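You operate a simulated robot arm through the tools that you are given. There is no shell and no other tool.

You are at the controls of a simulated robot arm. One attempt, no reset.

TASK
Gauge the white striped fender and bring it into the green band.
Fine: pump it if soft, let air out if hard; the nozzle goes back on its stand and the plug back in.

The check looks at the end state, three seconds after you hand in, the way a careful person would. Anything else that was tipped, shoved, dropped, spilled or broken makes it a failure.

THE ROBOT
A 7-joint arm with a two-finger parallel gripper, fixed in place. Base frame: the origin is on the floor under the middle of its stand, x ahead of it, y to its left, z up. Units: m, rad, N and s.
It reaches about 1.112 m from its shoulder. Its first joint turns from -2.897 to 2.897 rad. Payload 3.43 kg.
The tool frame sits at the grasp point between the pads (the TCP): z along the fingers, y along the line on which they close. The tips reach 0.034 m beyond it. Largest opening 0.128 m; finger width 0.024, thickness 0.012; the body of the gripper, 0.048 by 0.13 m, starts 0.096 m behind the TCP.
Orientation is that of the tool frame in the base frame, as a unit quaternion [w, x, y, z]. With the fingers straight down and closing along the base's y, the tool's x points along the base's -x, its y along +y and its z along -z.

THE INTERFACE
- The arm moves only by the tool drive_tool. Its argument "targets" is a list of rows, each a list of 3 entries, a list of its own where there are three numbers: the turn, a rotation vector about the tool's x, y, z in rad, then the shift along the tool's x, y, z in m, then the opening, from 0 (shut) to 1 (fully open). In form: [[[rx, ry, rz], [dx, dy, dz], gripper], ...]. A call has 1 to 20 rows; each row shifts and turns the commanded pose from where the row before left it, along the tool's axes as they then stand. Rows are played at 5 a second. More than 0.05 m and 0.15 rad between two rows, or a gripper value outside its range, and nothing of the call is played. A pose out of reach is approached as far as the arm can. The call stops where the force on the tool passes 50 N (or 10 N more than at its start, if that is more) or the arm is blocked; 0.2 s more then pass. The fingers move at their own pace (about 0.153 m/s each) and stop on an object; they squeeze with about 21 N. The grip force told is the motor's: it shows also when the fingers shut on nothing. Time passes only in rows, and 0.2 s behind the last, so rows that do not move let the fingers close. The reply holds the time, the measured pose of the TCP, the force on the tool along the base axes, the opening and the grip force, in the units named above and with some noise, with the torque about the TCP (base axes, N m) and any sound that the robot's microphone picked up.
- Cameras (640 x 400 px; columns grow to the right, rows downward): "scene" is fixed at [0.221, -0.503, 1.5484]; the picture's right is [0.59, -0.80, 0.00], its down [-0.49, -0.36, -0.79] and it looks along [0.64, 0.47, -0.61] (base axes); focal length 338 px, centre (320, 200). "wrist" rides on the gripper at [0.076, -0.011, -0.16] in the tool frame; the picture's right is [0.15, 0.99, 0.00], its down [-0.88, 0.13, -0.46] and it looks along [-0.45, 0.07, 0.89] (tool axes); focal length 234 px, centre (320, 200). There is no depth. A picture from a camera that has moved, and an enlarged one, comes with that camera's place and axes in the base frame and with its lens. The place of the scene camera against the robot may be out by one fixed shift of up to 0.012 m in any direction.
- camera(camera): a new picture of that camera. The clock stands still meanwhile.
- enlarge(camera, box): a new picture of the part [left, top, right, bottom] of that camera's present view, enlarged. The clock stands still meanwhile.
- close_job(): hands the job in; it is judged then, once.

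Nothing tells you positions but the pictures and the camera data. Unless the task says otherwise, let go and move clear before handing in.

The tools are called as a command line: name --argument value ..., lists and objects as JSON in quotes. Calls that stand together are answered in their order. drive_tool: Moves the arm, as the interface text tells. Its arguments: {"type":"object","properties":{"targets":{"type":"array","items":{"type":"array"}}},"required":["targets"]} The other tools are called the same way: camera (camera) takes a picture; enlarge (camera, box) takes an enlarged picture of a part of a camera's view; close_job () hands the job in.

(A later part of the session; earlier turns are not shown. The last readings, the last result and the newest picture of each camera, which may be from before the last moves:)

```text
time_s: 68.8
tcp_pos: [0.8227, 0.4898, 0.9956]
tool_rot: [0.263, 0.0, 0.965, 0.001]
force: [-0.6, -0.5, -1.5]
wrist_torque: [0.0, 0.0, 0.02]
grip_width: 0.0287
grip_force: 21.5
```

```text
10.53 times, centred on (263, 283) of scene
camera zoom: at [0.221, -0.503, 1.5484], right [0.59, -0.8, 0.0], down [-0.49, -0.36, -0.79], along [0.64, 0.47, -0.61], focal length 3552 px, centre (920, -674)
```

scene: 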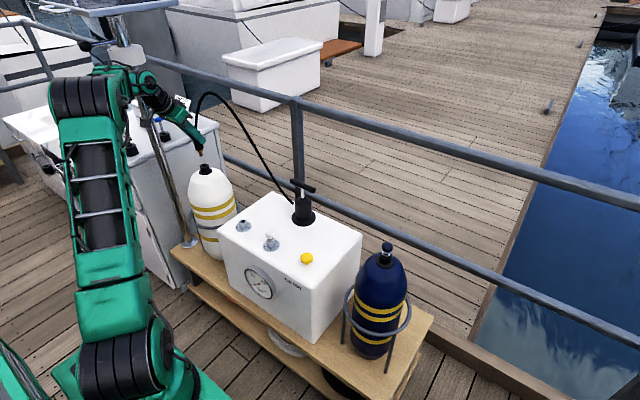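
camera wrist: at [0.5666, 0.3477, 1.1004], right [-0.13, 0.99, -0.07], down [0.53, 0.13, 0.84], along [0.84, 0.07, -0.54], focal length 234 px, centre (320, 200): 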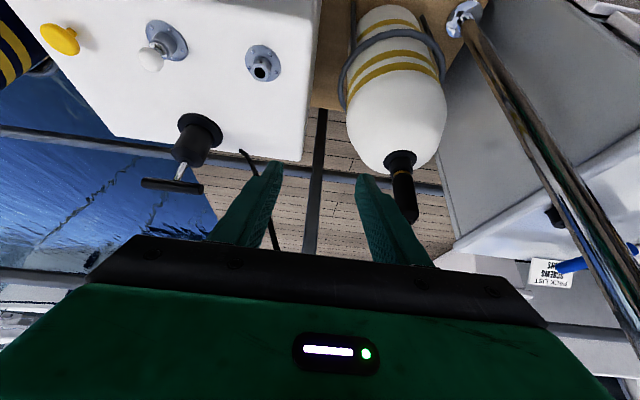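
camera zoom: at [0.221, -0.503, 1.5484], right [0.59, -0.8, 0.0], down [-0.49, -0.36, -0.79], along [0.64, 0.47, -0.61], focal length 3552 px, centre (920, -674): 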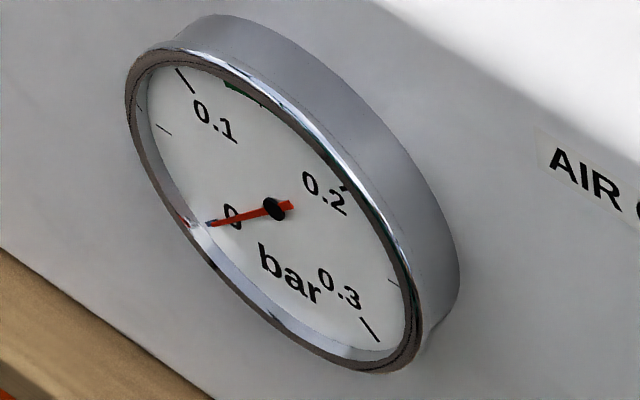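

The nozzle is out and the gauge is back to 0. I'll carry it back over its stand.

drive_tool --targets '[[[0, 0, 0], [0.0071, -0.0392, -0.0041], 0.1], [[0, 0, 0], [0.0071, -0.0392, -0.0041], 0.1], [[0, 0, 0], [0.0071, -0.0392, -0.0041], 0.1], [[0, 0, 0], [0.0071, -0.0392, -0.0041], 0.1], [[0, 0, 0], [0.0071, -0.0392, -0.0041], 0.1], [[0, 0, 0], [0.0071, -0.0392, -0.0041], 0.1], [[0, 0, 0], [0.0199, 0, 0.0347], 0.1], [[0, 0, 0], [0.0199, 0, 0.0347], 0.1], [[0, 0, 0], [0.0149, 0, 0.026], 0.1], [[0, 0, 0], [0, 0, 0], 0.1], [[0, 0, 0], [0, 0, 0], 0.1]]'

enlarge --camera "wrist" --box '[280, 70, 360, 170]'

enlarge --camera "scene" --box '[222, 195, 262, 240]'

```text
time_s: 71.2
tcp_pos: [0.7737, 0.2529, 0.8834]
tool_rot: [0.262, 0.0, 0.965, 0.001]
force: [-0.1, 0.3, -0.5]
wrist_torque: [-0.01, 0.02, 0.0]
grip_width: 0.0291
grip_force: 21.6
```

```text
4.00 times, centred on (320, 120) of wrist
camera zoom: at [0.6268, 0.2418, 0.9838], right [-0.13, 0.99, -0.07], down [0.53, 0.13, 0.84], along [0.84, 0.07, -0.54], focal length 937 px, centre (320, 520)
```

zoom: 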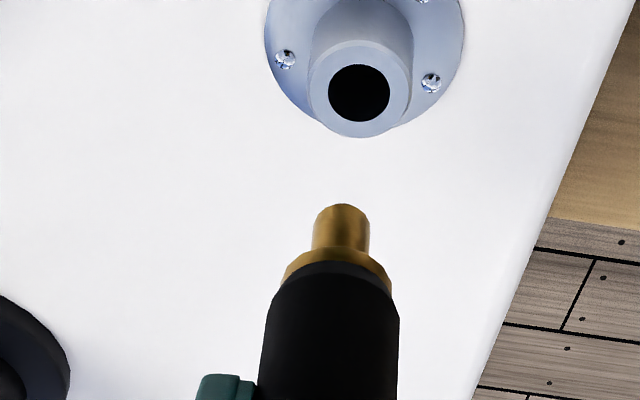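

```text
8.89 times, centred on (242, 218) of scene
camera zoom: at [0.221, -0.503, 1.5484], right [0.59, -0.8, 0.0], down [-0.49, -0.36, -0.79], along [0.64, 0.47, -0.61], focal length 3000 px, centre (1013, 44)
```

zoom: 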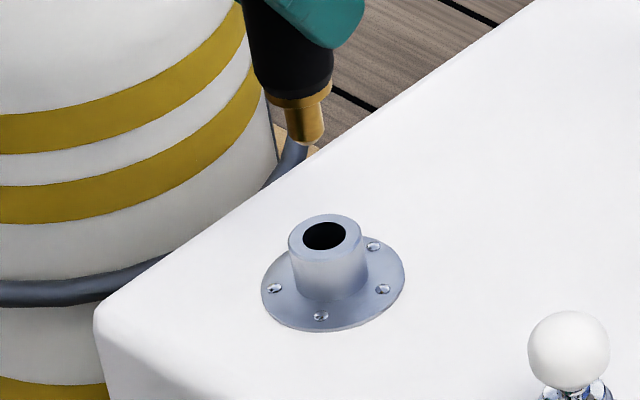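

The tip is within about 1.5 mm of the stand hole's axis. I'll correct y by +1.3 mm, descend 38 mm and re-check.

drive_tool --targets '[[[0, 0, 0], [0, 0.0013, 0], 0.1], [[0, 0, 0], [0.0099, 0, 0.0174], 0.1], [[0, 0, 0], [0.0089, 0, 0.0156], 0.1], [[0, 0, 0], [0, 0, 0], 0.1], [[0, 0, 0], [0, 0, 0], 0.1]]'

enlarge --camera "wrist" --box '[280, 80, 360, 180]'

enlarge --camera "scene" --box '[222, 200, 262, 245]'

```text
time_s: 72.4
tcp_pos: [0.7741, 0.2547, 0.8465]
tool_rot: [0.263, 0.001, 0.965, 0.001]
force: [0.8, -0.3, -1.0]
wrist_torque: [0.0, -0.02, -0.01]
grip_width: 0.0289
grip_force: 21.3
```

```text
4.00 times, centred on (320, 130) of wrist
camera zoom: at [0.6278, 0.2439, 0.9447], right [-0.13, 0.99, -0.07], down [0.53, 0.13, 0.84], along [0.84, 0.07, -0.54], focal length 937 px, centre (320, 480)
```

zoom: 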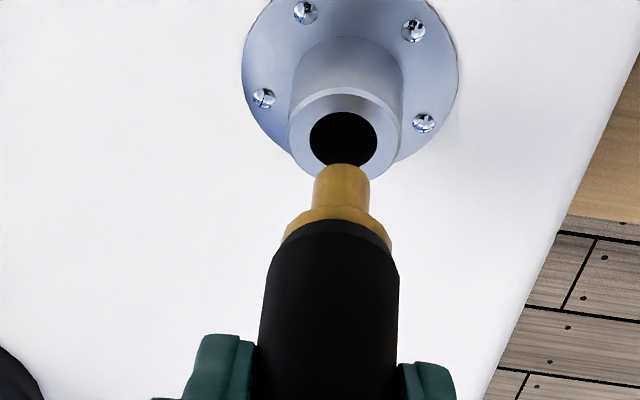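

```text
8.89 times, centred on (242, 222) of scene
camera zoom: at [0.221, -0.503, 1.5484], right [0.59, -0.8, 0.0], down [-0.49, -0.36, -0.79], along [0.64, 0.47, -0.61], focal length 3000 px, centre (1013, 0)
```

zoom: 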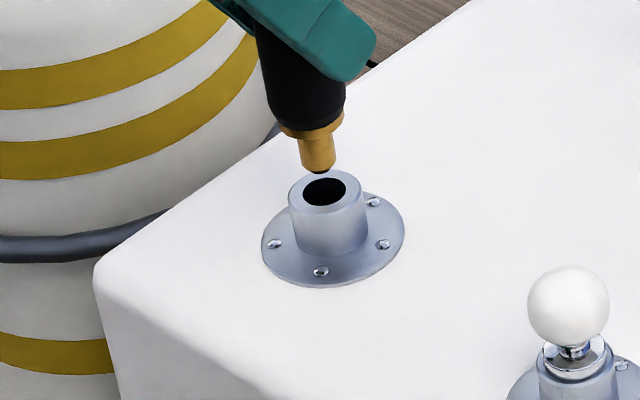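

drive_tool --targets '[[[0, 0, 0], [0.0009, 0, -0.0005], 0.1], [[0, 0, 0], [0.0045, 0, 0.0078], 0.1], [[0, 0, 0], [0, 0, 0], 0.1], [[0, 0, 0], [0, 0, 0], 0.1]]'

enlarge --camera "wrist" --box '[290, 90, 350, 160]'

enlarge --camera "scene" --box '[226, 205, 256, 240]'

```text
time_s: 73.4
tcp_pos: [0.7748, 0.2567, 0.8361]
tool_rot: [0.263, 0.001, 0.965, 0.001]
force: [0.3, 0.1, -0.8]
wrist_torque: [0.01, -0.01, 0.03]
grip_width: 0.0291
grip_force: 21.1
```

```text
5.71 times, centred on (320, 125) of wrist
camera zoom: at [0.6272, 0.2443, 0.9361], right [-0.13, 0.99, -0.07], down [0.53, 0.13, 0.84], along [0.84, 0.07, -0.54], focal length 1338 px, centre (320, 629)
```

zoom: 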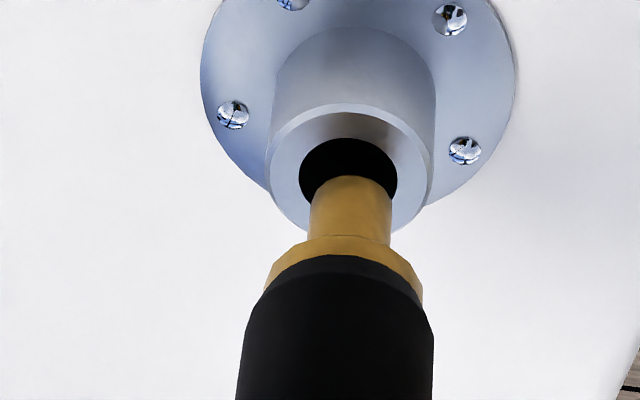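

```text
11.43 times, centred on (241, 222) of scene
camera zoom: at [0.221, -0.503, 1.5484], right [0.59, -0.8, 0.0], down [-0.49, -0.36, -0.79], along [0.64, 0.47, -0.61], focal length 3857 px, centre (1223, -57)
```

zoom: 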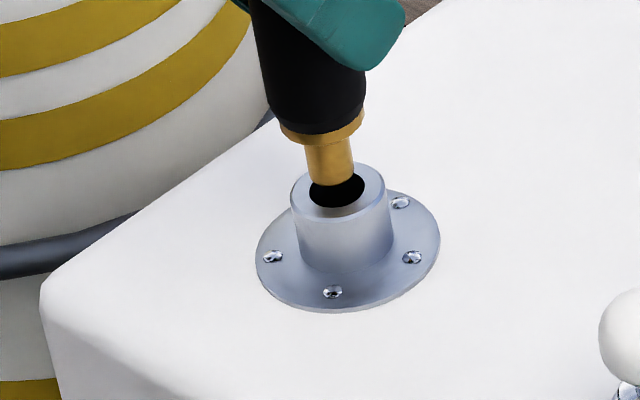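

drive_tool --targets '[[[0, 0, 0], [0, -0.0012, 0], 0.1], [[0, 0, 0], [0.002, 0, 0.0035], 0.1], [[0, 0, 0], [0.002, 0, 0.0035], 0.1], [[0, 0, 0], [0, 0, 0], 0.1]]'

enlarge --camera "wrist" --box '[290, 90, 350, 160]'

enlarge --camera "scene" --box '[226, 205, 256, 240]'

```text
time_s: 74.4
tcp_pos: [0.7743, 0.2559, 0.8289]
tool_rot: [0.263, 0.001, 0.965, 0.0]
force: [-0.2, -0.2, -1.5]
wrist_torque: [0.02, 0.03, 0.03]
grip_width: 0.029
grip_force: 21.4
```

```text
5.71 times, centred on (320, 125) of wrist
camera zoom: at [0.6276, 0.2429, 0.9279], right [-0.13, 0.99, -0.07], down [0.53, 0.13, 0.84], along [0.84, 0.07, -0.54], focal length 1338 px, centre (320, 629)
```

zoom: 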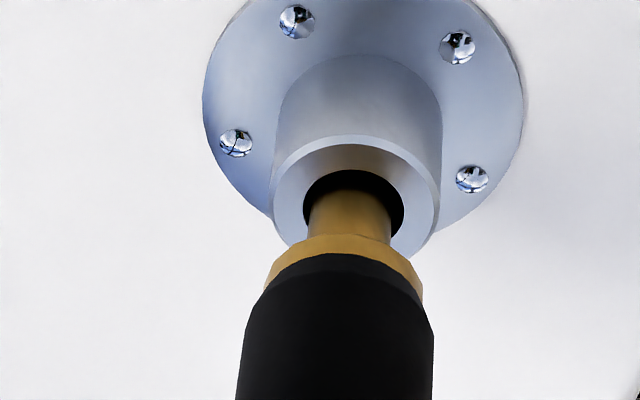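

```text
11.43 times, centred on (241, 222) of scene
camera zoom: at [0.221, -0.503, 1.5484], right [0.59, -0.8, 0.0], down [-0.49, -0.36, -0.79], along [0.64, 0.47, -0.61], focal length 3857 px, centre (1223, -57)
```

zoom: 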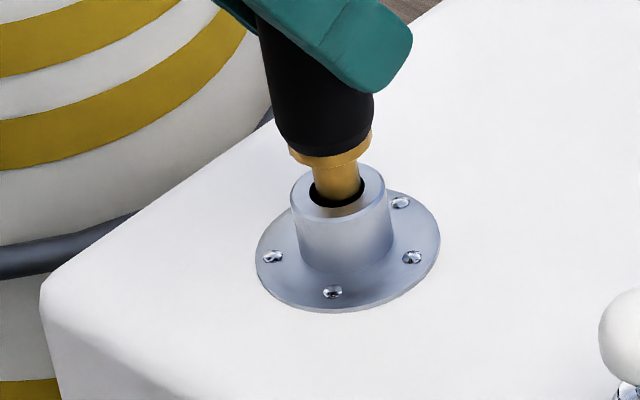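

The tip is entering the stand hole cleanly with no force. I'll continue down in small steps.

drive_tool --targets '[[[0, 0, 0], [0.002, 0, 0.0035], 0.1], [[0, 0, 0], [0.002, 0, 0.0035], 0.1], [[0, 0, 0], [0.002, 0, 0.0035], 0.1], [[0, 0, 0], [0.0015, 0, 0.0026], 0.1], [[0, 0, 0], [0, 0, 0], 0.1]]'

enlarge --camera "wrist" --box '[290, 90, 350, 160]'

enlarge --camera "scene" --box '[226, 205, 256, 240]'

```text
time_s: 75.6
tcp_pos: [0.7752, 0.2552, 0.8123]
tool_rot: [0.263, 0.0, 0.965, 0.001]
force: [-0.6, 0.8, -1.5]
wrist_torque: [0.0, 0.04, -0.02]
grip_width: 0.029
grip_force: 21.2
```

```text
5.71 times, centred on (320, 125) of wrist
camera zoom: at [0.6279, 0.2429, 0.913], right [-0.13, 0.99, -0.07], down [0.53, 0.13, 0.84], along [0.84, 0.07, -0.54], focal length 1338 px, centre (320, 629)
```

zoom: 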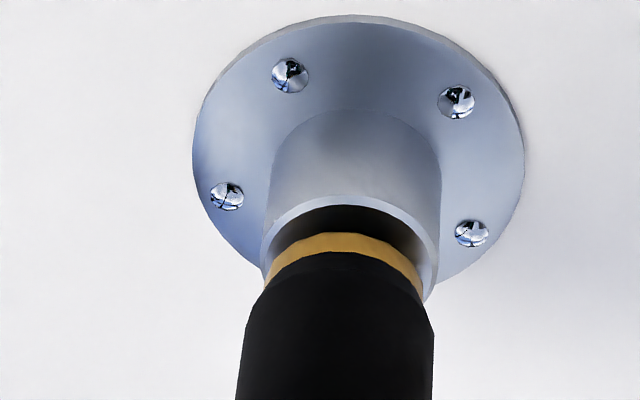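

```text
11.43 times, centred on (241, 222) of scene
camera zoom: at [0.221, -0.503, 1.5484], right [0.59, -0.8, 0.0], down [-0.49, -0.36, -0.79], along [0.64, 0.47, -0.61], focal length 3857 px, centre (1223, -57)
```

zoom: 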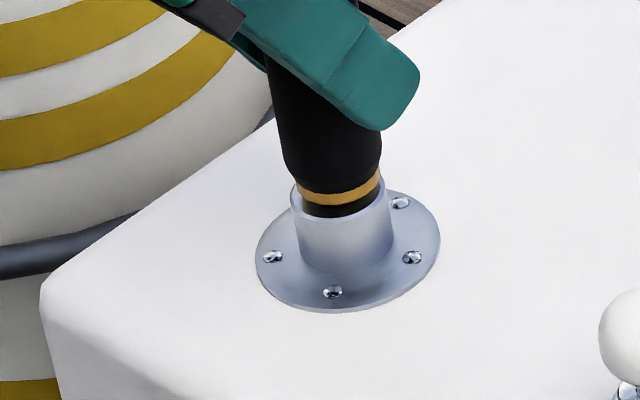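

drive_tool --targets '[[[0, 0, 0], [0.0015, 0, 0.0026], 0.1], [[0, 0, 0], [0.001, 0, 0.0017], 0.1], [[0, 0, 0], [0.001, 0, 0.0017], 0.1], [[0, 0, 0], [0, 0, 0], 0.1]]'

enlarge --camera "scene" --box '[226, 205, 256, 240]'

```text
time_s: 76.6
tcp_pos: [0.7749, 0.2549, 0.809]
tool_rot: [0.265, 0.001, 0.964, 0.002]
force: [0.9, -1.1, 24.8]
wrist_torque: [-0.46, -0.44, -0.03]
grip_width: 0.0292
grip_force: 20.8
```

```text
11.43 times, centred on (241, 222) of scene
camera zoom: at [0.221, -0.503, 1.5484], right [0.59, -0.8, 0.0], down [-0.49, -0.36, -0.79], along [0.64, 0.47, -0.61], focal length 3857 px, centre (1223, -57)
```

zoom: 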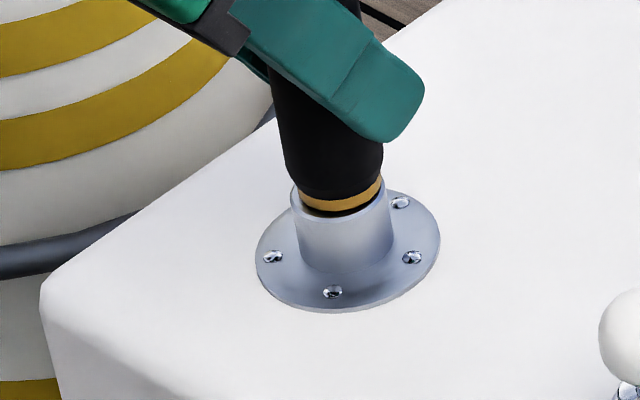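

A 25 N force came on with an off-axis torque, so it's touching on one side, slightly higher than the original seat. I'll ease off and compare with the original picture.

drive_tool --targets '[[[0, 0, 0], [-0.001, 0, -0.0017], 0.1], [[0, 0, 0], [0, 0, 0], 0.1]]'

enlarge --camera "scene" --box '[225, 195, 285, 255]'

enlarge --camera "wrist" --box '[250, 80, 400, 230]'

enlarge --camera "wrist" --box '[290, 100, 350, 170]'

```text
time_s: 77.2
tcp_pos: [0.7732, 0.2543, 0.8069]
tool_rot: [0.262, -0.001, 0.965, 0.001]
force: [2.6, 2.4, 3.6]
wrist_torque: [0.16, -0.16, 0.06]
grip_width: 0.0293
grip_force: 21.2
```

```text
6.67 times, centred on (255, 225) of scene
camera zoom: at [0.221, -0.503, 1.5484], right [0.59, -0.8, 0.0], down [-0.49, -0.36, -0.79], along [0.64, 0.47, -0.61], focal length 2250 px, centre (753, 33)
```

zoom: 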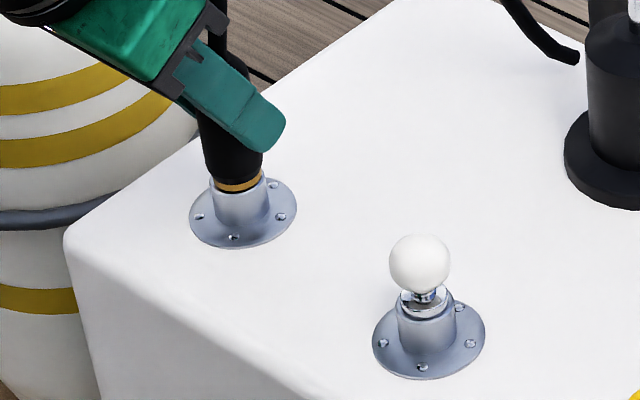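

```text
2.67 times, centred on (325, 155) of wrist
camera zoom: at [0.6275, 0.2424, 0.9074], right [-0.13, 0.99, -0.07], down [0.53, 0.13, 0.84], along [0.84, 0.07, -0.54], focal length 624 px, centre (307, 320)
```

zoom: 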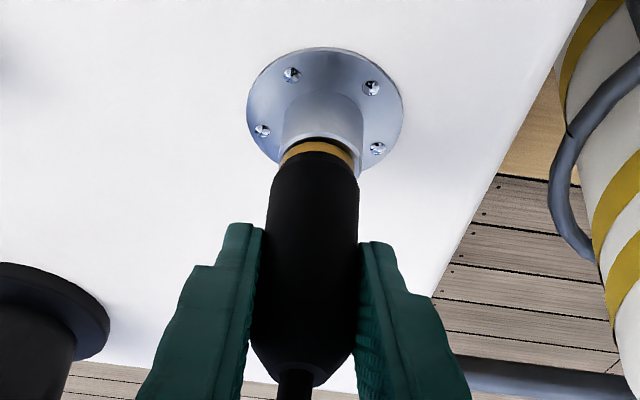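

```text
5.71 times, centred on (320, 135) of wrist
camera zoom: at [0.6275, 0.2424, 0.9074], right [-0.13, 0.99, -0.07], down [0.53, 0.13, 0.84], along [0.84, 0.07, -0.54], focal length 1338 px, centre (320, 571)
```

zoom: 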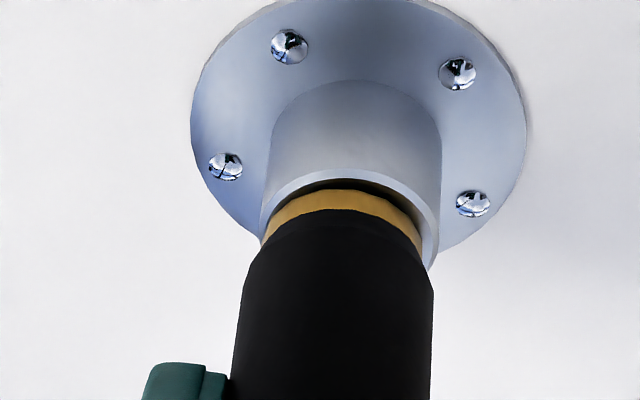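

It settled down as I eased off and now looks almost like the original. I'll try another gentle 1–2 mm.

drive_tool --targets '[[[0, 0, 0], [0.0005, 0, 0.0009], 0.1], [[0, 0, 0], [0, 0, 0], 0.1]]'

enlarge --camera "scene" --box '[226, 205, 256, 240]'

```text
time_s: 77.8
tcp_pos: [0.774, 0.2532, 0.8071]
tool_rot: [0.262, 0.0, 0.965, 0.001]
force: [-3.3, 0.3, 6.9]
wrist_torque: [-0.13, 0.2, -0.03]
grip_width: 0.0288
grip_force: 20.9
```

```text
11.43 times, centred on (241, 222) of scene
camera zoom: at [0.221, -0.503, 1.5484], right [0.59, -0.8, 0.0], down [-0.49, -0.36, -0.79], along [0.64, 0.47, -0.61], focal length 3857 px, centre (1223, -57)
```

zoom: 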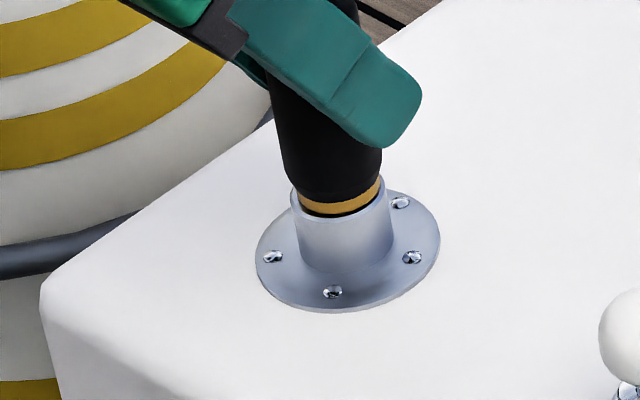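

It appears seated like the original. I'll ease off, release and back away along the finger axis.

drive_tool --targets '[[[0, 0, 0], [-0.0003, 0, -0.0005], 0.15], [[0, 0, 0], [0, 0, 0], 0.3], [[0, 0, 0], [0, 0, 0], 0.5], [[0, 0, 0], [0, 0, 0], 0.55], [[0, 0, 0], [0, 0, -0.02], 0.55], [[0, 0, 0], [0, 0, -0.035], 0.55], [[0, 0, 0], [0, 0, -0.04], 0.55], [[0, 0, 0], [0, 0, 0], 0.55]]'

enlarge --camera "scene" --box '[225, 195, 285, 255]'

enlarge --camera "wrist" --box '[250, 80, 400, 230]'

camera --camera "scene"

```text
time_s: 79.6
tcp_pos: [0.7257, 0.2549, 0.8893]
tool_rot: [0.263, 0.0, 0.965, 0.002]
force: [0.3, 0.0, -0.5]
wrist_torque: [0.01, -0.01, 0.01]
grip_width: 0.0704
grip_force: 0.1
```

```text
6.67 times, centred on (255, 225) of scene
camera zoom: at [0.221, -0.503, 1.5484], right [0.59, -0.8, 0.0], down [-0.49, -0.36, -0.79], along [0.64, 0.47, -0.61], focal length 2250 px, centre (753, 33)
```

zoom: 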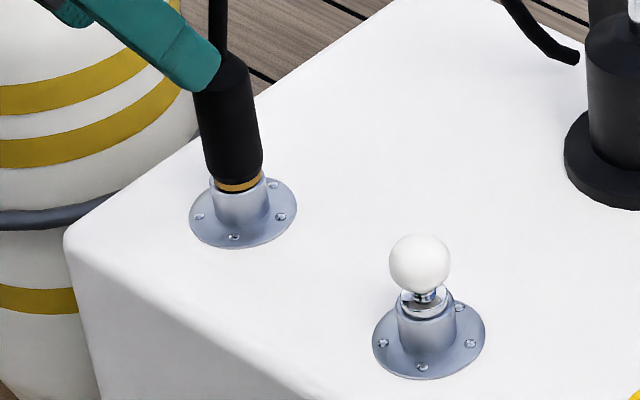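

```text
2.67 times, centred on (325, 155) of wrist
camera zoom: at [0.5789, 0.2429, 0.9891], right [-0.13, 0.99, -0.07], down [0.53, 0.13, 0.84], along [0.84, 0.07, -0.54], focal length 624 px, centre (307, 320)
```

zoom: 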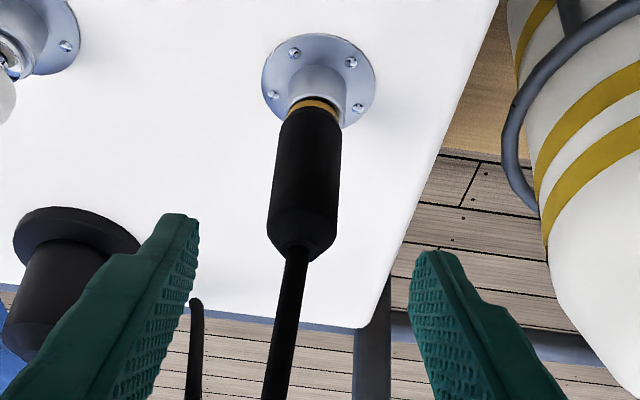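

```text
taken
```

scene: 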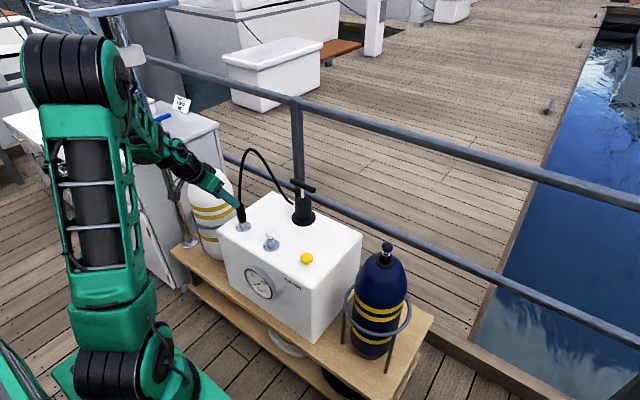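

The nozzle is back on its stand looking as it did originally. I'll now retreat, level the tool and go back over the parked plug.

drive_tool --targets '[[[0, 0, 0], [-0.0079, 0, -0.0339], 0.5], [[0, 0, 0], [-0.0079, 0, -0.0339], 0.5], [[0, 0, 0], [-0.0079, 0, -0.0339], 0.5], [[0, 0.1325, 0], [0, 0, 0], 0.5], [[0, 0.1325, 0], [0, 0, 0], 0.5], [[0, 0.1325, 0], [0, 0, 0], 0.5], [[0, 0.1325, 0], [0, 0, 0], 0.5], [[0, 0, 0], [0, -0.0365, 0], 0.5], [[0, 0, 0], [0, -0.0365, 0], 0.5], [[0, 0, 0], [-0.02, -0.0365, 0], 0.5], [[0, 0, 0], [-0.02, -0.0365, 0], 0.5], [[0, 0, 0], [-0.02, 0, 0.02], 0.5], [[0, 0, 0], [0, 0, 0], 0.5], [[0, 0, 0], [0, 0, 0], 0.5]]'

camera --camera "wrist"

enlarge --camera "wrist" --box '[280, 80, 360, 180]'

camera --camera "scene"

```text
time_s: 82.6
tcp_pos: [0.7557, 0.1091, 0.9672]
tool_rot: [0.001, 0.0, 1.0, 0.001]
force: [0.2, -0.4, -0.6]
wrist_torque: [0.03, -0.01, 0.01]
grip_width: 0.064
grip_force: 0.1
```

```text
taken
camera wrist: at [0.6789, 0.0965, 1.1281], right [-0.15, 0.99, 0.0], down [0.88, 0.13, 0.46], along [0.45, 0.07, -0.89], focal length 234 px, centre (320, 200)
```

wrist: 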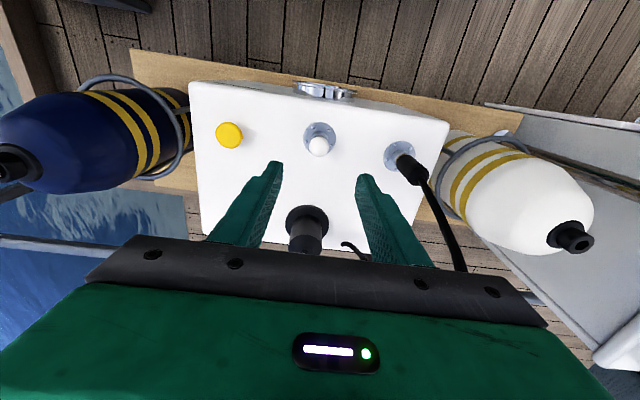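

```text
4.00 times, centred on (320, 130) of wrist
camera zoom: at [0.6789, 0.0965, 1.1281], right [-0.15, 0.99, 0.0], down [0.88, 0.13, 0.46], along [0.45, 0.07, -0.89], focal length 937 px, centre (320, 480)
```

zoom: 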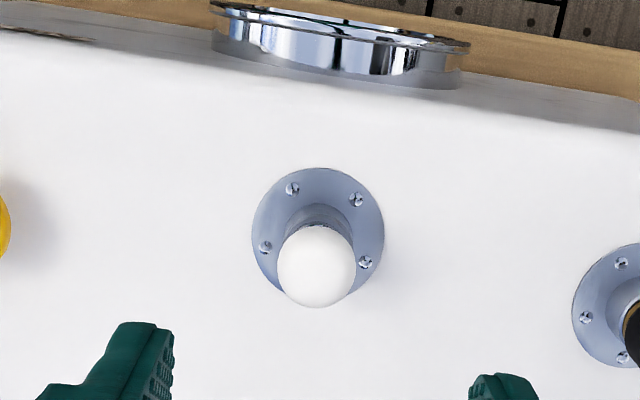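

```text
taken
```

scene: 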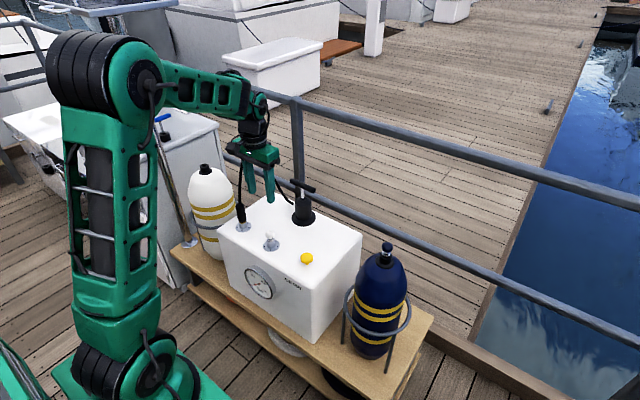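

The parked ball is at about (0.768, 0.109, 0.783), and the tool is vertical. I'll descend around it.

drive_tool --targets '[[[0, 0, 0], [-0.0065, 0, 0.03], 0.5], [[0, 0, 0], [-0.0065, 0, 0.03], 0.5], [[0, 0, 0], [0, 0, 0.03], 0.5], [[0, 0, 0], [0, 0, 0.03], 0.5], [[0, 0, 0], [0, 0, 0], 0.5], [[0, 0, 0], [0, 0, 0], 0.5]]'

enlarge --camera "wrist" --box '[270, 110, 370, 210]'

enlarge --camera "scene" --box '[245, 190, 305, 255]'

```text
time_s: 84.0
tcp_pos: [0.768, 0.108, 0.8484]
tool_rot: [0.002, 0.0, 1.0, 0.0]
force: [0.3, -0.2, 0.2]
wrist_torque: [0.01, 0.01, -0.04]
grip_width: 0.0639
grip_force: 0.0
```

```text
4.00 times, centred on (320, 160) of wrist
camera zoom: at [0.6921, 0.0969, 1.0085], right [-0.15, 0.99, 0.0], down [0.88, 0.13, 0.46], along [0.45, 0.07, -0.89], focal length 937 px, centre (320, 360)
```

zoom: 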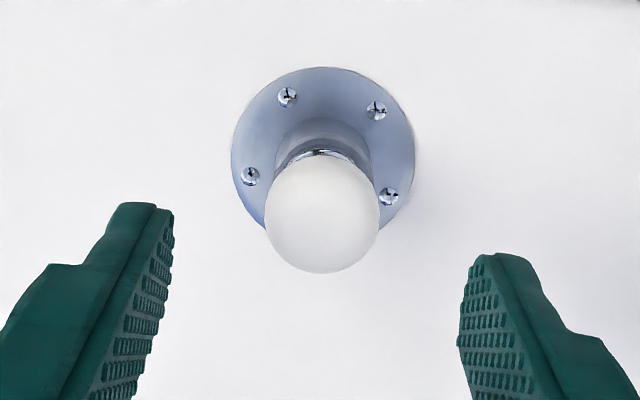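

```text
6.15 times, centred on (275, 222) of scene
camera zoom: at [0.221, -0.503, 1.5484], right [0.59, -0.8, 0.0], down [-0.49, -0.36, -0.79], along [0.64, 0.47, -0.61], focal length 2077 px, centre (597, 62)
```

zoom: 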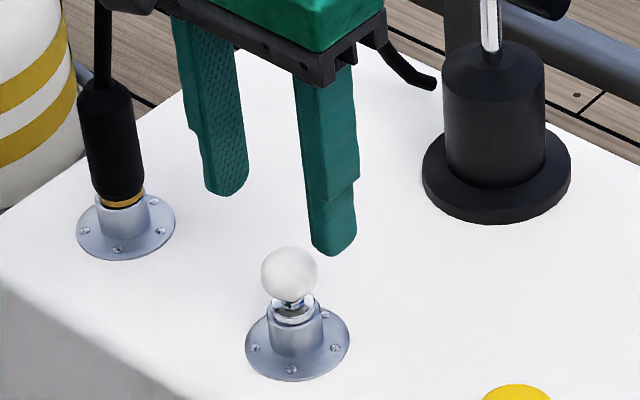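

drive_tool --targets '[[[0, 0, 0], [0, 0.0008, 0.02], 0.5], [[0, 0, 0], [0, 0, 0.02], 0.5], [[0, 0, 0], [0, 0, 0.012], 0.5], [[0, 0, 0], [0, 0, 0], 0.4]]'

enlarge --camera "wrist" --box '[280, 130, 360, 210]'

enlarge --camera "scene" --box '[255, 210, 295, 255]'

```text
time_s: 85.0
tcp_pos: [0.7684, 0.1085, 0.7967]
tool_rot: [0.002, 0.0, 1.0, 0.001]
force: [0.4, 0.1, 0.8]
wrist_torque: [0.0, -0.02, 0.02]
grip_width: 0.0512
grip_force: 0.0
```

```text
5.00 times, centred on (320, 170) of wrist
camera zoom: at [0.6923, 0.0979, 0.9575], right [-0.15, 0.99, 0.0], down [0.88, 0.13, 0.46], along [0.45, 0.07, -0.89], focal length 1171 px, centre (320, 350)
```

zoom: 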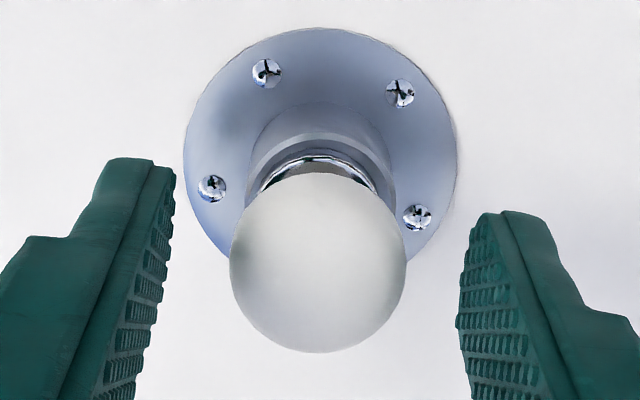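

```text
8.89 times, centred on (275, 232) of scene
camera zoom: at [0.221, -0.503, 1.5484], right [0.59, -0.8, 0.0], down [-0.49, -0.36, -0.79], along [0.64, 0.47, -0.61], focal length 3000 px, centre (720, -89)
```

zoom: 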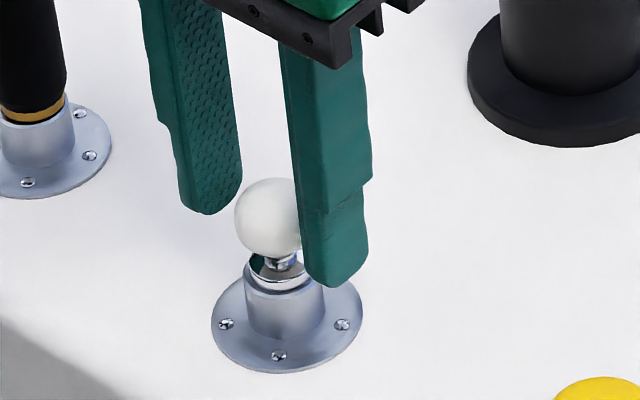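

drive_tool --targets '[[[0, 0, 0], [0.002, 0, 0.002], 0.4], [[0, 0, 0], [0, 0, 0], 0.3], [[0, 0, 0], [0, 0, 0], 0.2], [[0, 0, 0], [0, 0, 0], 0.1], [[0, 0, 0], [0, 0, 0], 0.1]]'

enlarge --camera "wrist" --box '[280, 130, 360, 210]'

enlarge --camera "scene" --box '[255, 210, 295, 255]'

```text
time_s: 86.2
tcp_pos: [0.7666, 0.1097, 0.7949]
tool_rot: [0.001, 0.0, 1.0, 0.001]
force: [-0.1, 0.1, -0.4]
wrist_torque: [0.03, -0.01, -0.03]
grip_width: 0.0282
grip_force: 20.6
```

```text
5.00 times, centred on (320, 170) of wrist
camera zoom: at [0.6902, 0.0978, 0.9556], right [-0.15, 0.99, 0.0], down [0.88, 0.13, 0.46], along [0.45, 0.07, -0.89], focal length 1171 px, centre (320, 350)
```

zoom: 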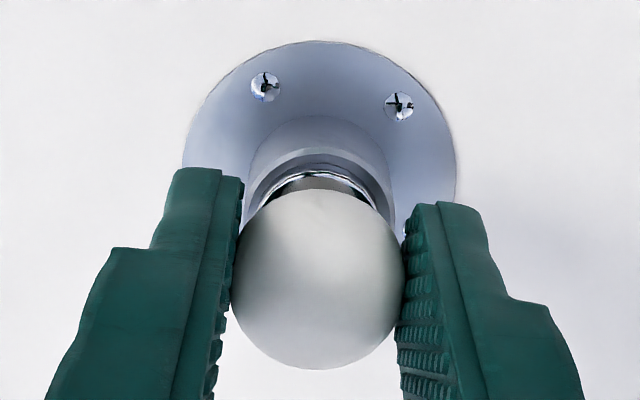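

```text
8.89 times, centred on (275, 232) of scene
camera zoom: at [0.221, -0.503, 1.5484], right [0.59, -0.8, 0.0], down [-0.49, -0.36, -0.79], along [0.64, 0.47, -0.61], focal length 3000 px, centre (720, -89)
```

zoom: 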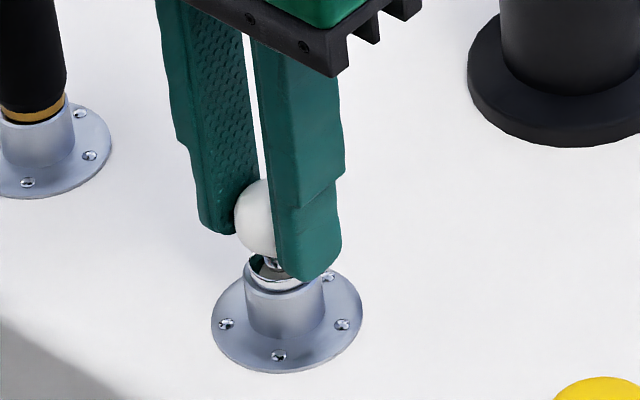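

The plug is gripped again. I'll lift it out of the socket and rise to travel height.

drive_tool --targets '[[[0, 0, 0], [0, 0, -0.005], 0.1], [[0, 0, 0], [0, 0, -0.01], 0.1], [[0, 0, 0], [0, 0, -0.02], 0.1], [[0, 0, 0], [0, 0, -0.04], 0.1], [[0, 0, 0], [0, 0, -0.04], 0.1], [[0, 0, 0], [0, 0, -0.04], 0.1], [[0, 0, 0], [0.002, 0, -0.04], 0.1], [[0, 0, 0], [0.003, 0, -0.04], 0.1], [[0, 0, 0], [0.003, 0, -0.04], 0.1], [[0, 0, 0], [0.003, 0, -0.04], 0.1], [[0, 0, 0], [0, 0, -0.04], 0.1], [[0, 0, 0], [0, 0, 0], 0.1]]'

enlarge --camera "wrist" --box '[280, 110, 360, 210]'

camera --camera "scene"

```text
time_s: 88.8
tcp_pos: [0.755, 0.1077, 1.1518]
tool_rot: [0.001, -0.001, 1.0, 0.001]
force: [-0.1, -0.8, 0.1]
wrist_torque: [-0.04, 0.02, 0.02]
grip_width: 0.0284
grip_force: 21.0
```

```text
4.00 times, centred on (320, 160) of wrist
camera zoom: at [0.6788, 0.0955, 1.3117], right [-0.15, 0.99, 0.0], down [0.88, 0.13, 0.46], along [0.45, 0.07, -0.89], focal length 937 px, centre (320, 360)
```

zoom: 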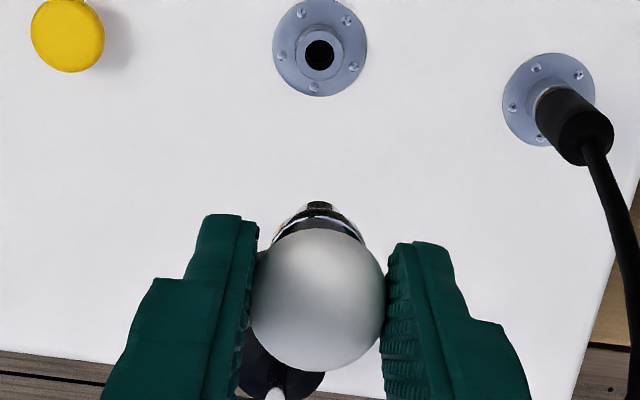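

```text
taken
```

scene: 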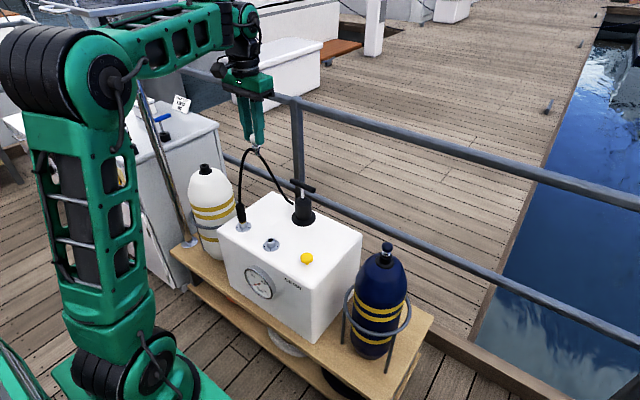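

The plug is out and hanging straight. I'll travel to the fender side at this height.

drive_tool --targets '[[[0, 0, 0], [0, 0.042, 0], 0.1], [[0, 0, 0], [0, 0.042, 0], 0.1], [[0, 0, 0], [0, 0.042, 0], 0.1], [[0, 0, 0], [0, 0.042, 0], 0.1], [[0, 0, 0], [0, 0.042, 0], 0.1], [[0, 0, 0], [0, 0.042, 0], 0.1], [[0, 0, 0], [0, 0.042, 0], 0.1], [[0, 0, 0], [0, 0.042, 0], 0.1], [[0, 0, 0], [0, 0.046, 0], 0.1], [[0, 0, 0], [-0.0235, 0, 0.03], 0.1], [[0, 0, 0], [-0.0235, 0, 0.03], 0.1], [[0, 0, 0], [-0.0235, 0, 0.03], 0.1], [[0, 0, 0], [0, 0, 0.03], 0.1], [[0, 0, 0], [0, 0, 0], 0.1], [[0, 0, 0], [0, 0, 0], 0.1]]'

enlarge --camera "wrist" --box '[280, 100, 360, 210]'

enlarge --camera "scene" --box '[180, 110, 230, 175]'

camera --camera "scene"

```text
time_s: 91.5
tcp_pos: [0.8299, 0.4887, 1.0526]
tool_rot: [0.015, 0.033, 0.999, -0.002]
force: [104.2, 204.8, -236.6]
wrist_torque: [-33.92, -0.61, -15.68]
grip_width: 0.0282
grip_force: 21.3
out of reach, approached as far as the arm can: row 11, 12
stopped in row 13: the force on the tool passed its limit at 478 N (the readings are from after the stop); the commanded pose is now the measured one
```

```text
3.64 times, centred on (320, 155) of wrist
camera zoom: at [0.748, 0.4834, 1.2111], right [-0.08, 1.0, -0.01], down [0.87, 0.08, 0.48], along [0.48, 0.03, -0.88], focal length 852 px, centre (320, 364)
```

zoom: 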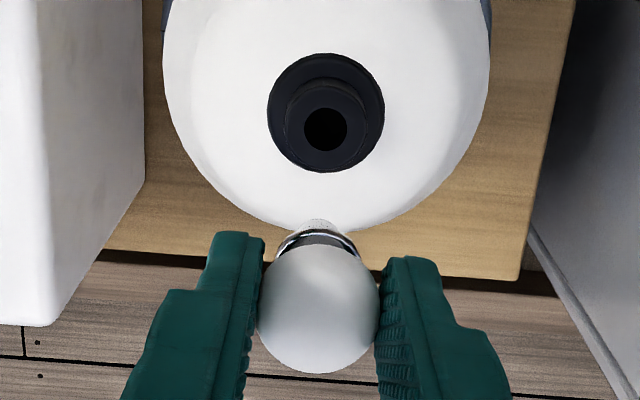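

```text
6.15 times, centred on (205, 142) of scene
camera zoom: at [0.221, -0.503, 1.5484], right [0.59, -0.8, 0.0], down [-0.49, -0.36, -0.79], along [0.64, 0.47, -0.61], focal length 2077 px, centre (1028, 554)
```

zoom: 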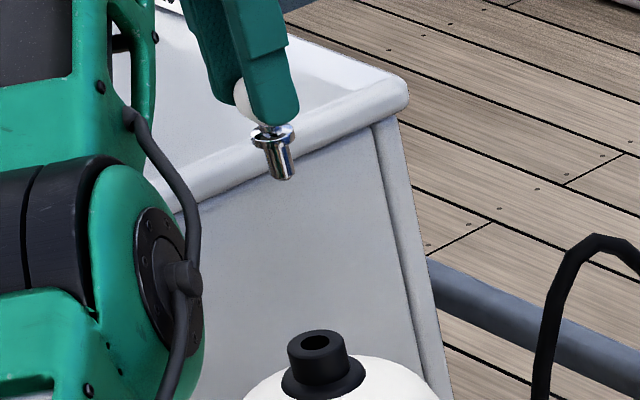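

```text
taken
```

scene: 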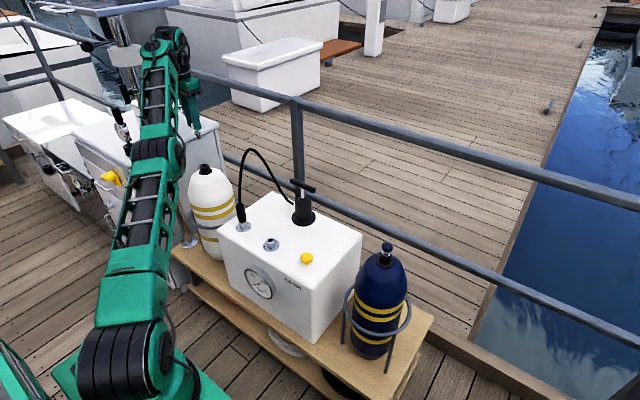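

Something blocked the arm with a large force, and the readings are from after the stop. Before moving, I'll look carefully at what is touching what.

enlarge --camera "scene" --box '[60, 0, 240, 130]'

enlarge --camera "scene" --box '[90, 10, 210, 100]'

camera --camera "wrist"

```text
3.08 times, centred on (150, 65) of scene
camera zoom: at [0.221, -0.503, 1.5484], right [0.59, -0.8, 0.0], down [-0.49, -0.36, -0.79], along [0.64, 0.47, -0.61], focal length 1038 px, centre (843, 615)
```

zoom: 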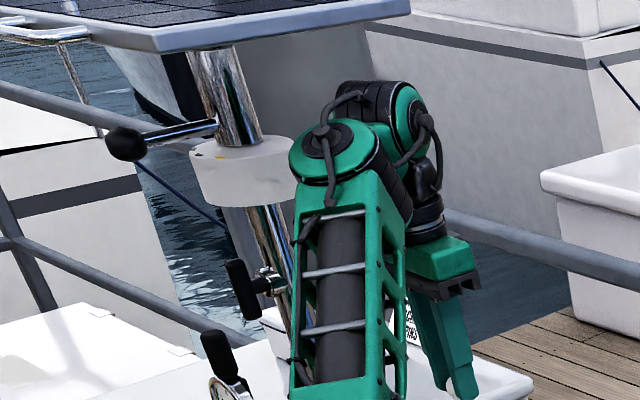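

```text
4.44 times, centred on (150, 55) of scene
camera zoom: at [0.221, -0.503, 1.5484], right [0.59, -0.8, 0.0], down [-0.49, -0.36, -0.79], along [0.64, 0.47, -0.61], focal length 1500 px, centre (1076, 844)
```

zoom: 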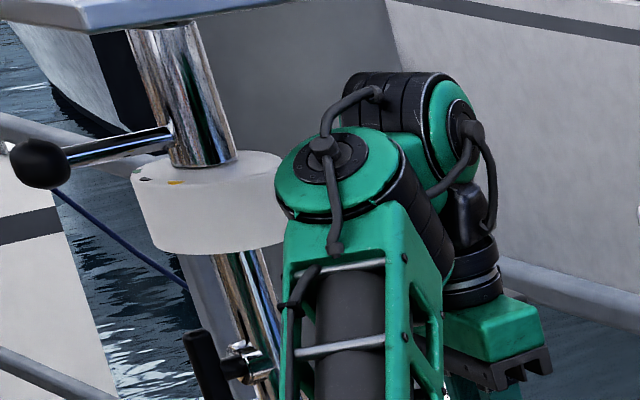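

```text
taken
camera wrist: at [0.748, 0.4834, 1.2111], right [-0.08, 1.0, -0.01], down [0.87, 0.08, 0.48], along [0.48, 0.03, -0.88], focal length 234 px, centre (320, 200)
```

wrist: 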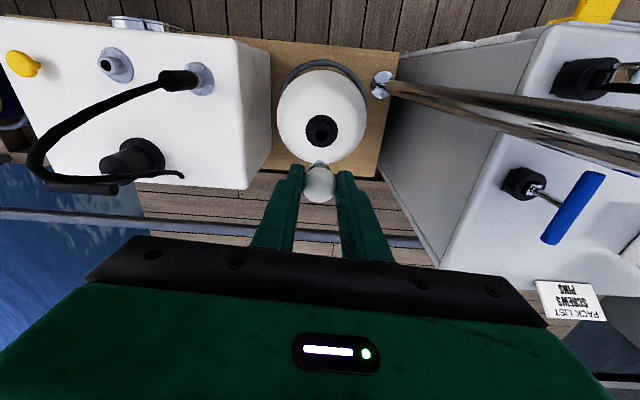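

enlarge --camera "scene" --box '[60, 0, 260, 180]'

```text
2.22 times, centred on (160, 90) of scene
camera zoom: at [0.221, -0.503, 1.5484], right [0.59, -0.8, 0.0], down [-0.49, -0.36, -0.79], along [0.64, 0.47, -0.61], focal length 750 px, centre (676, 444)
```

zoom: 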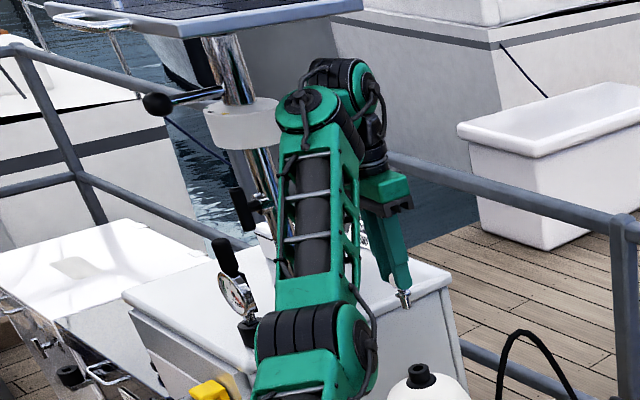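

The force line passes exactly through the wrist camera, and nothing in the scene touches the gripper. So this looks like the camera housing pressing against the arm's own forearm in a folded elbow pose; the pole and panel are unmoved. I'll check the residual force with a null step.

drive_tool --targets '[[[0, 0, 0], [0, 0, 0], 0.1]]'

enlarge --camera "scene" --box '[60, 0, 260, 180]'

```text
time_s: 91.9
tcp_pos: [0.8258, 0.4898, 1.0533]
tool_rot: [0.013, 0.033, 0.999, -0.002]
force: [63.0, 234.7, -204.5]
wrist_torque: [-40.02, -5.48, -18.66]
grip_width: 0.0282
grip_force: 21.1
```

```text
2.22 times, centred on (160, 90) of scene
camera zoom: at [0.221, -0.503, 1.5484], right [0.59, -0.8, 0.0], down [-0.49, -0.36, -0.79], along [0.64, 0.47, -0.61], focal length 750 px, centre (676, 444)
```

zoom: 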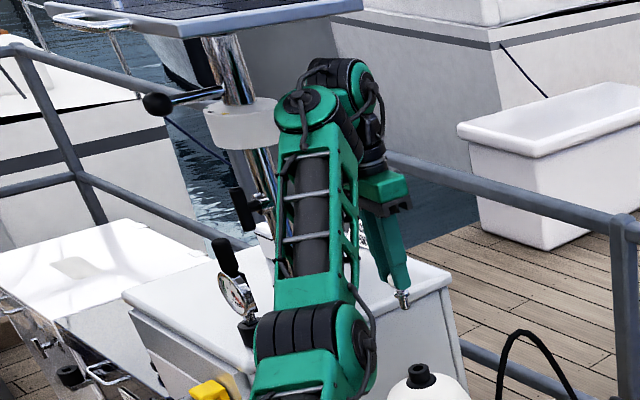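

Confirmed: the camera sits right against the forearm (self-contact) because the arm is nearly straight at this height and reach. Moving straight down bends the elbow up and should free it, so I'll try a small step and watch the force.

drive_tool --targets '[[[0, 0, 0], [0, 0, 0.008], 0.1]]'

enlarge --camera "scene" --box '[60, 0, 260, 180]'

```text
time_s: 92.2
tcp_pos: [0.8206, 0.4908, 1.0473]
tool_rot: [0.012, 0.052, 0.998, -0.015]
force: [116.5, 225.7, -251.5]
wrist_torque: [-39.78, 0.52, -17.92]
grip_width: 0.0284
grip_force: 20.9
stopped in row 1: the force on the tool passed its limit at 460 N (the readings are from after the stop); the commanded pose is now the measured one
```

```text
2.22 times, centred on (160, 90) of scene
camera zoom: at [0.221, -0.503, 1.5484], right [0.59, -0.8, 0.0], down [-0.49, -0.36, -0.79], along [0.64, 0.47, -0.61], focal length 750 px, centre (676, 444)
```

zoom: 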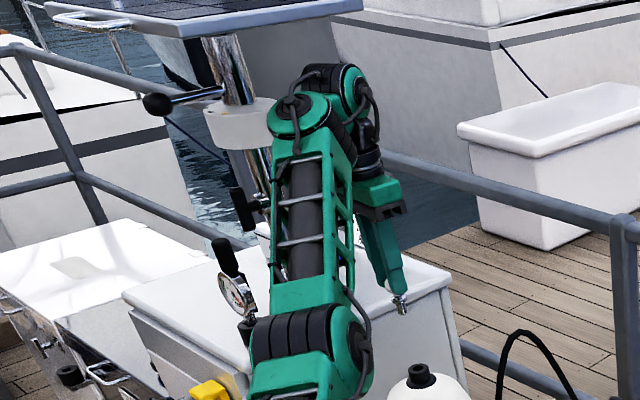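

Moving down made it worse. The camera is being pushed toward +y by the forearm, so turning only the last joint (yaw about the tool axis) should swing the camera away without moving the rest of the arm. I'll try one small step.

drive_tool --targets '[[[0, 0, 0.1], [0, 0, 0], 0.1]]'

enlarge --camera "scene" --box '[60, 0, 260, 180]'

```text
time_s: 92.4
tcp_pos: [0.8149, 0.4921, 1.0427]
tool_rot: [0.011, 0.072, 0.997, -0.026]
force: [119.5, 226.2, -242.7]
wrist_torque: [-41.98, 1.92, -18.77]
grip_width: 0.0282
grip_force: 21.0
stopped in row 1: the force on the tool passed its limit at 427 N (the readings are from after the stop); the commanded pose is now the measured one
```

```text
2.22 times, centred on (160, 90) of scene
camera zoom: at [0.221, -0.503, 1.5484], right [0.59, -0.8, 0.0], down [-0.49, -0.36, -0.79], along [0.64, 0.47, -0.61], focal length 750 px, centre (676, 444)
```

zoom: 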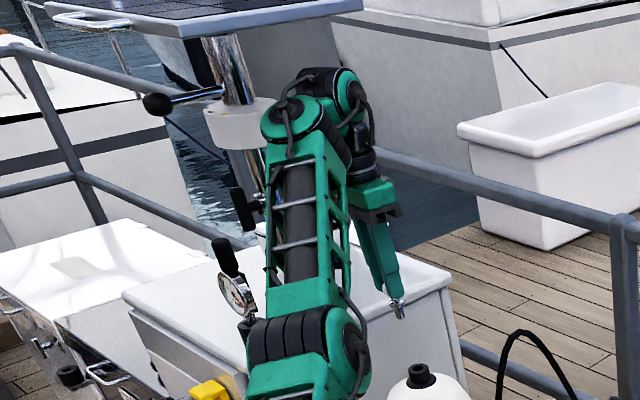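

The forearm is wedged beside the wrist camera and wants to return above it. Swinging the camera out of its path toward +y with more yaw is still the cleanest way out, so I'll continue in small steps while watching forces and the pole clearance.

drive_tool --targets '[[[0, 0, 0.14], [0, 0, 0], 0.1]]'

enlarge --camera "scene" --box '[60, 0, 260, 180]'

```text
time_s: 92.7
tcp_pos: [0.8088, 0.4922, 1.038]
tool_rot: [0.01, 0.095, 0.995, -0.038]
force: [113.1, 226.5, -221.7]
wrist_torque: [-43.75, 2.98, -19.38]
grip_width: 0.0285
grip_force: 20.8
stopped in row 1: the force on the tool passed its limit at 402 N (the readings are from after the stop); the commanded pose is now the measured one
```

```text
2.22 times, centred on (160, 90) of scene
camera zoom: at [0.221, -0.503, 1.5484], right [0.59, -0.8, 0.0], down [-0.49, -0.36, -0.79], along [0.64, 0.47, -0.61], focal length 750 px, centre (676, 444)
```

zoom: 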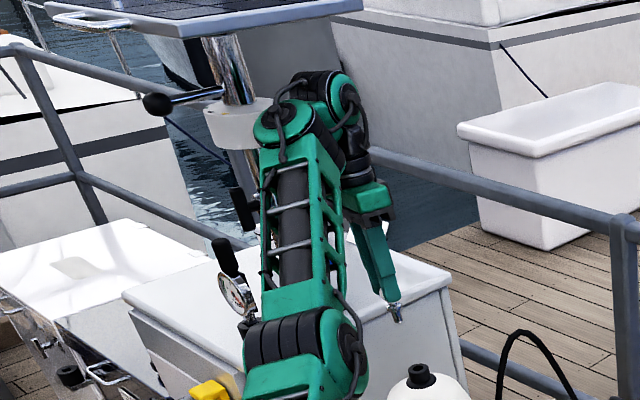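

Peak force is falling as yaw grows. I'll continue with slower yaw rows so it doesn't trip the stop, which resets the commanded pose each time.

drive_tool --targets '[[[0, 0, 0], [0, 0, 0], 0.1], [[0, 0, 0.03], [0, 0, 0], 0.1], [[0, 0, 0.03], [0, 0, 0], 0.1], [[0, 0, 0.03], [0, 0, 0], 0.1]]'

enlarge --camera "scene" --box '[60, 0, 260, 180]'

```text
time_s: 93.1
tcp_pos: [0.8025, 0.4923, 1.0342]
tool_rot: [0.011, 0.114, 0.992, -0.051]
force: [59.1, 238.7, -139.3]
wrist_torque: [-46.61, -0.3, -20.15]
grip_width: 0.0282
grip_force: 21.2
stopped in row 2: the force on the tool passed its limit at 406 N (the readings are from after the stop); the commanded pose is now the measured one
```

```text
2.22 times, centred on (160, 90) of scene
camera zoom: at [0.221, -0.503, 1.5484], right [0.59, -0.8, 0.0], down [-0.49, -0.36, -0.79], along [0.64, 0.47, -0.61], focal length 750 px, centre (676, 444)
```

zoom: 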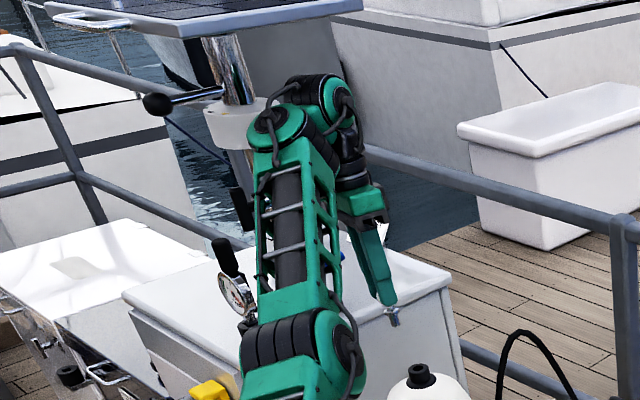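

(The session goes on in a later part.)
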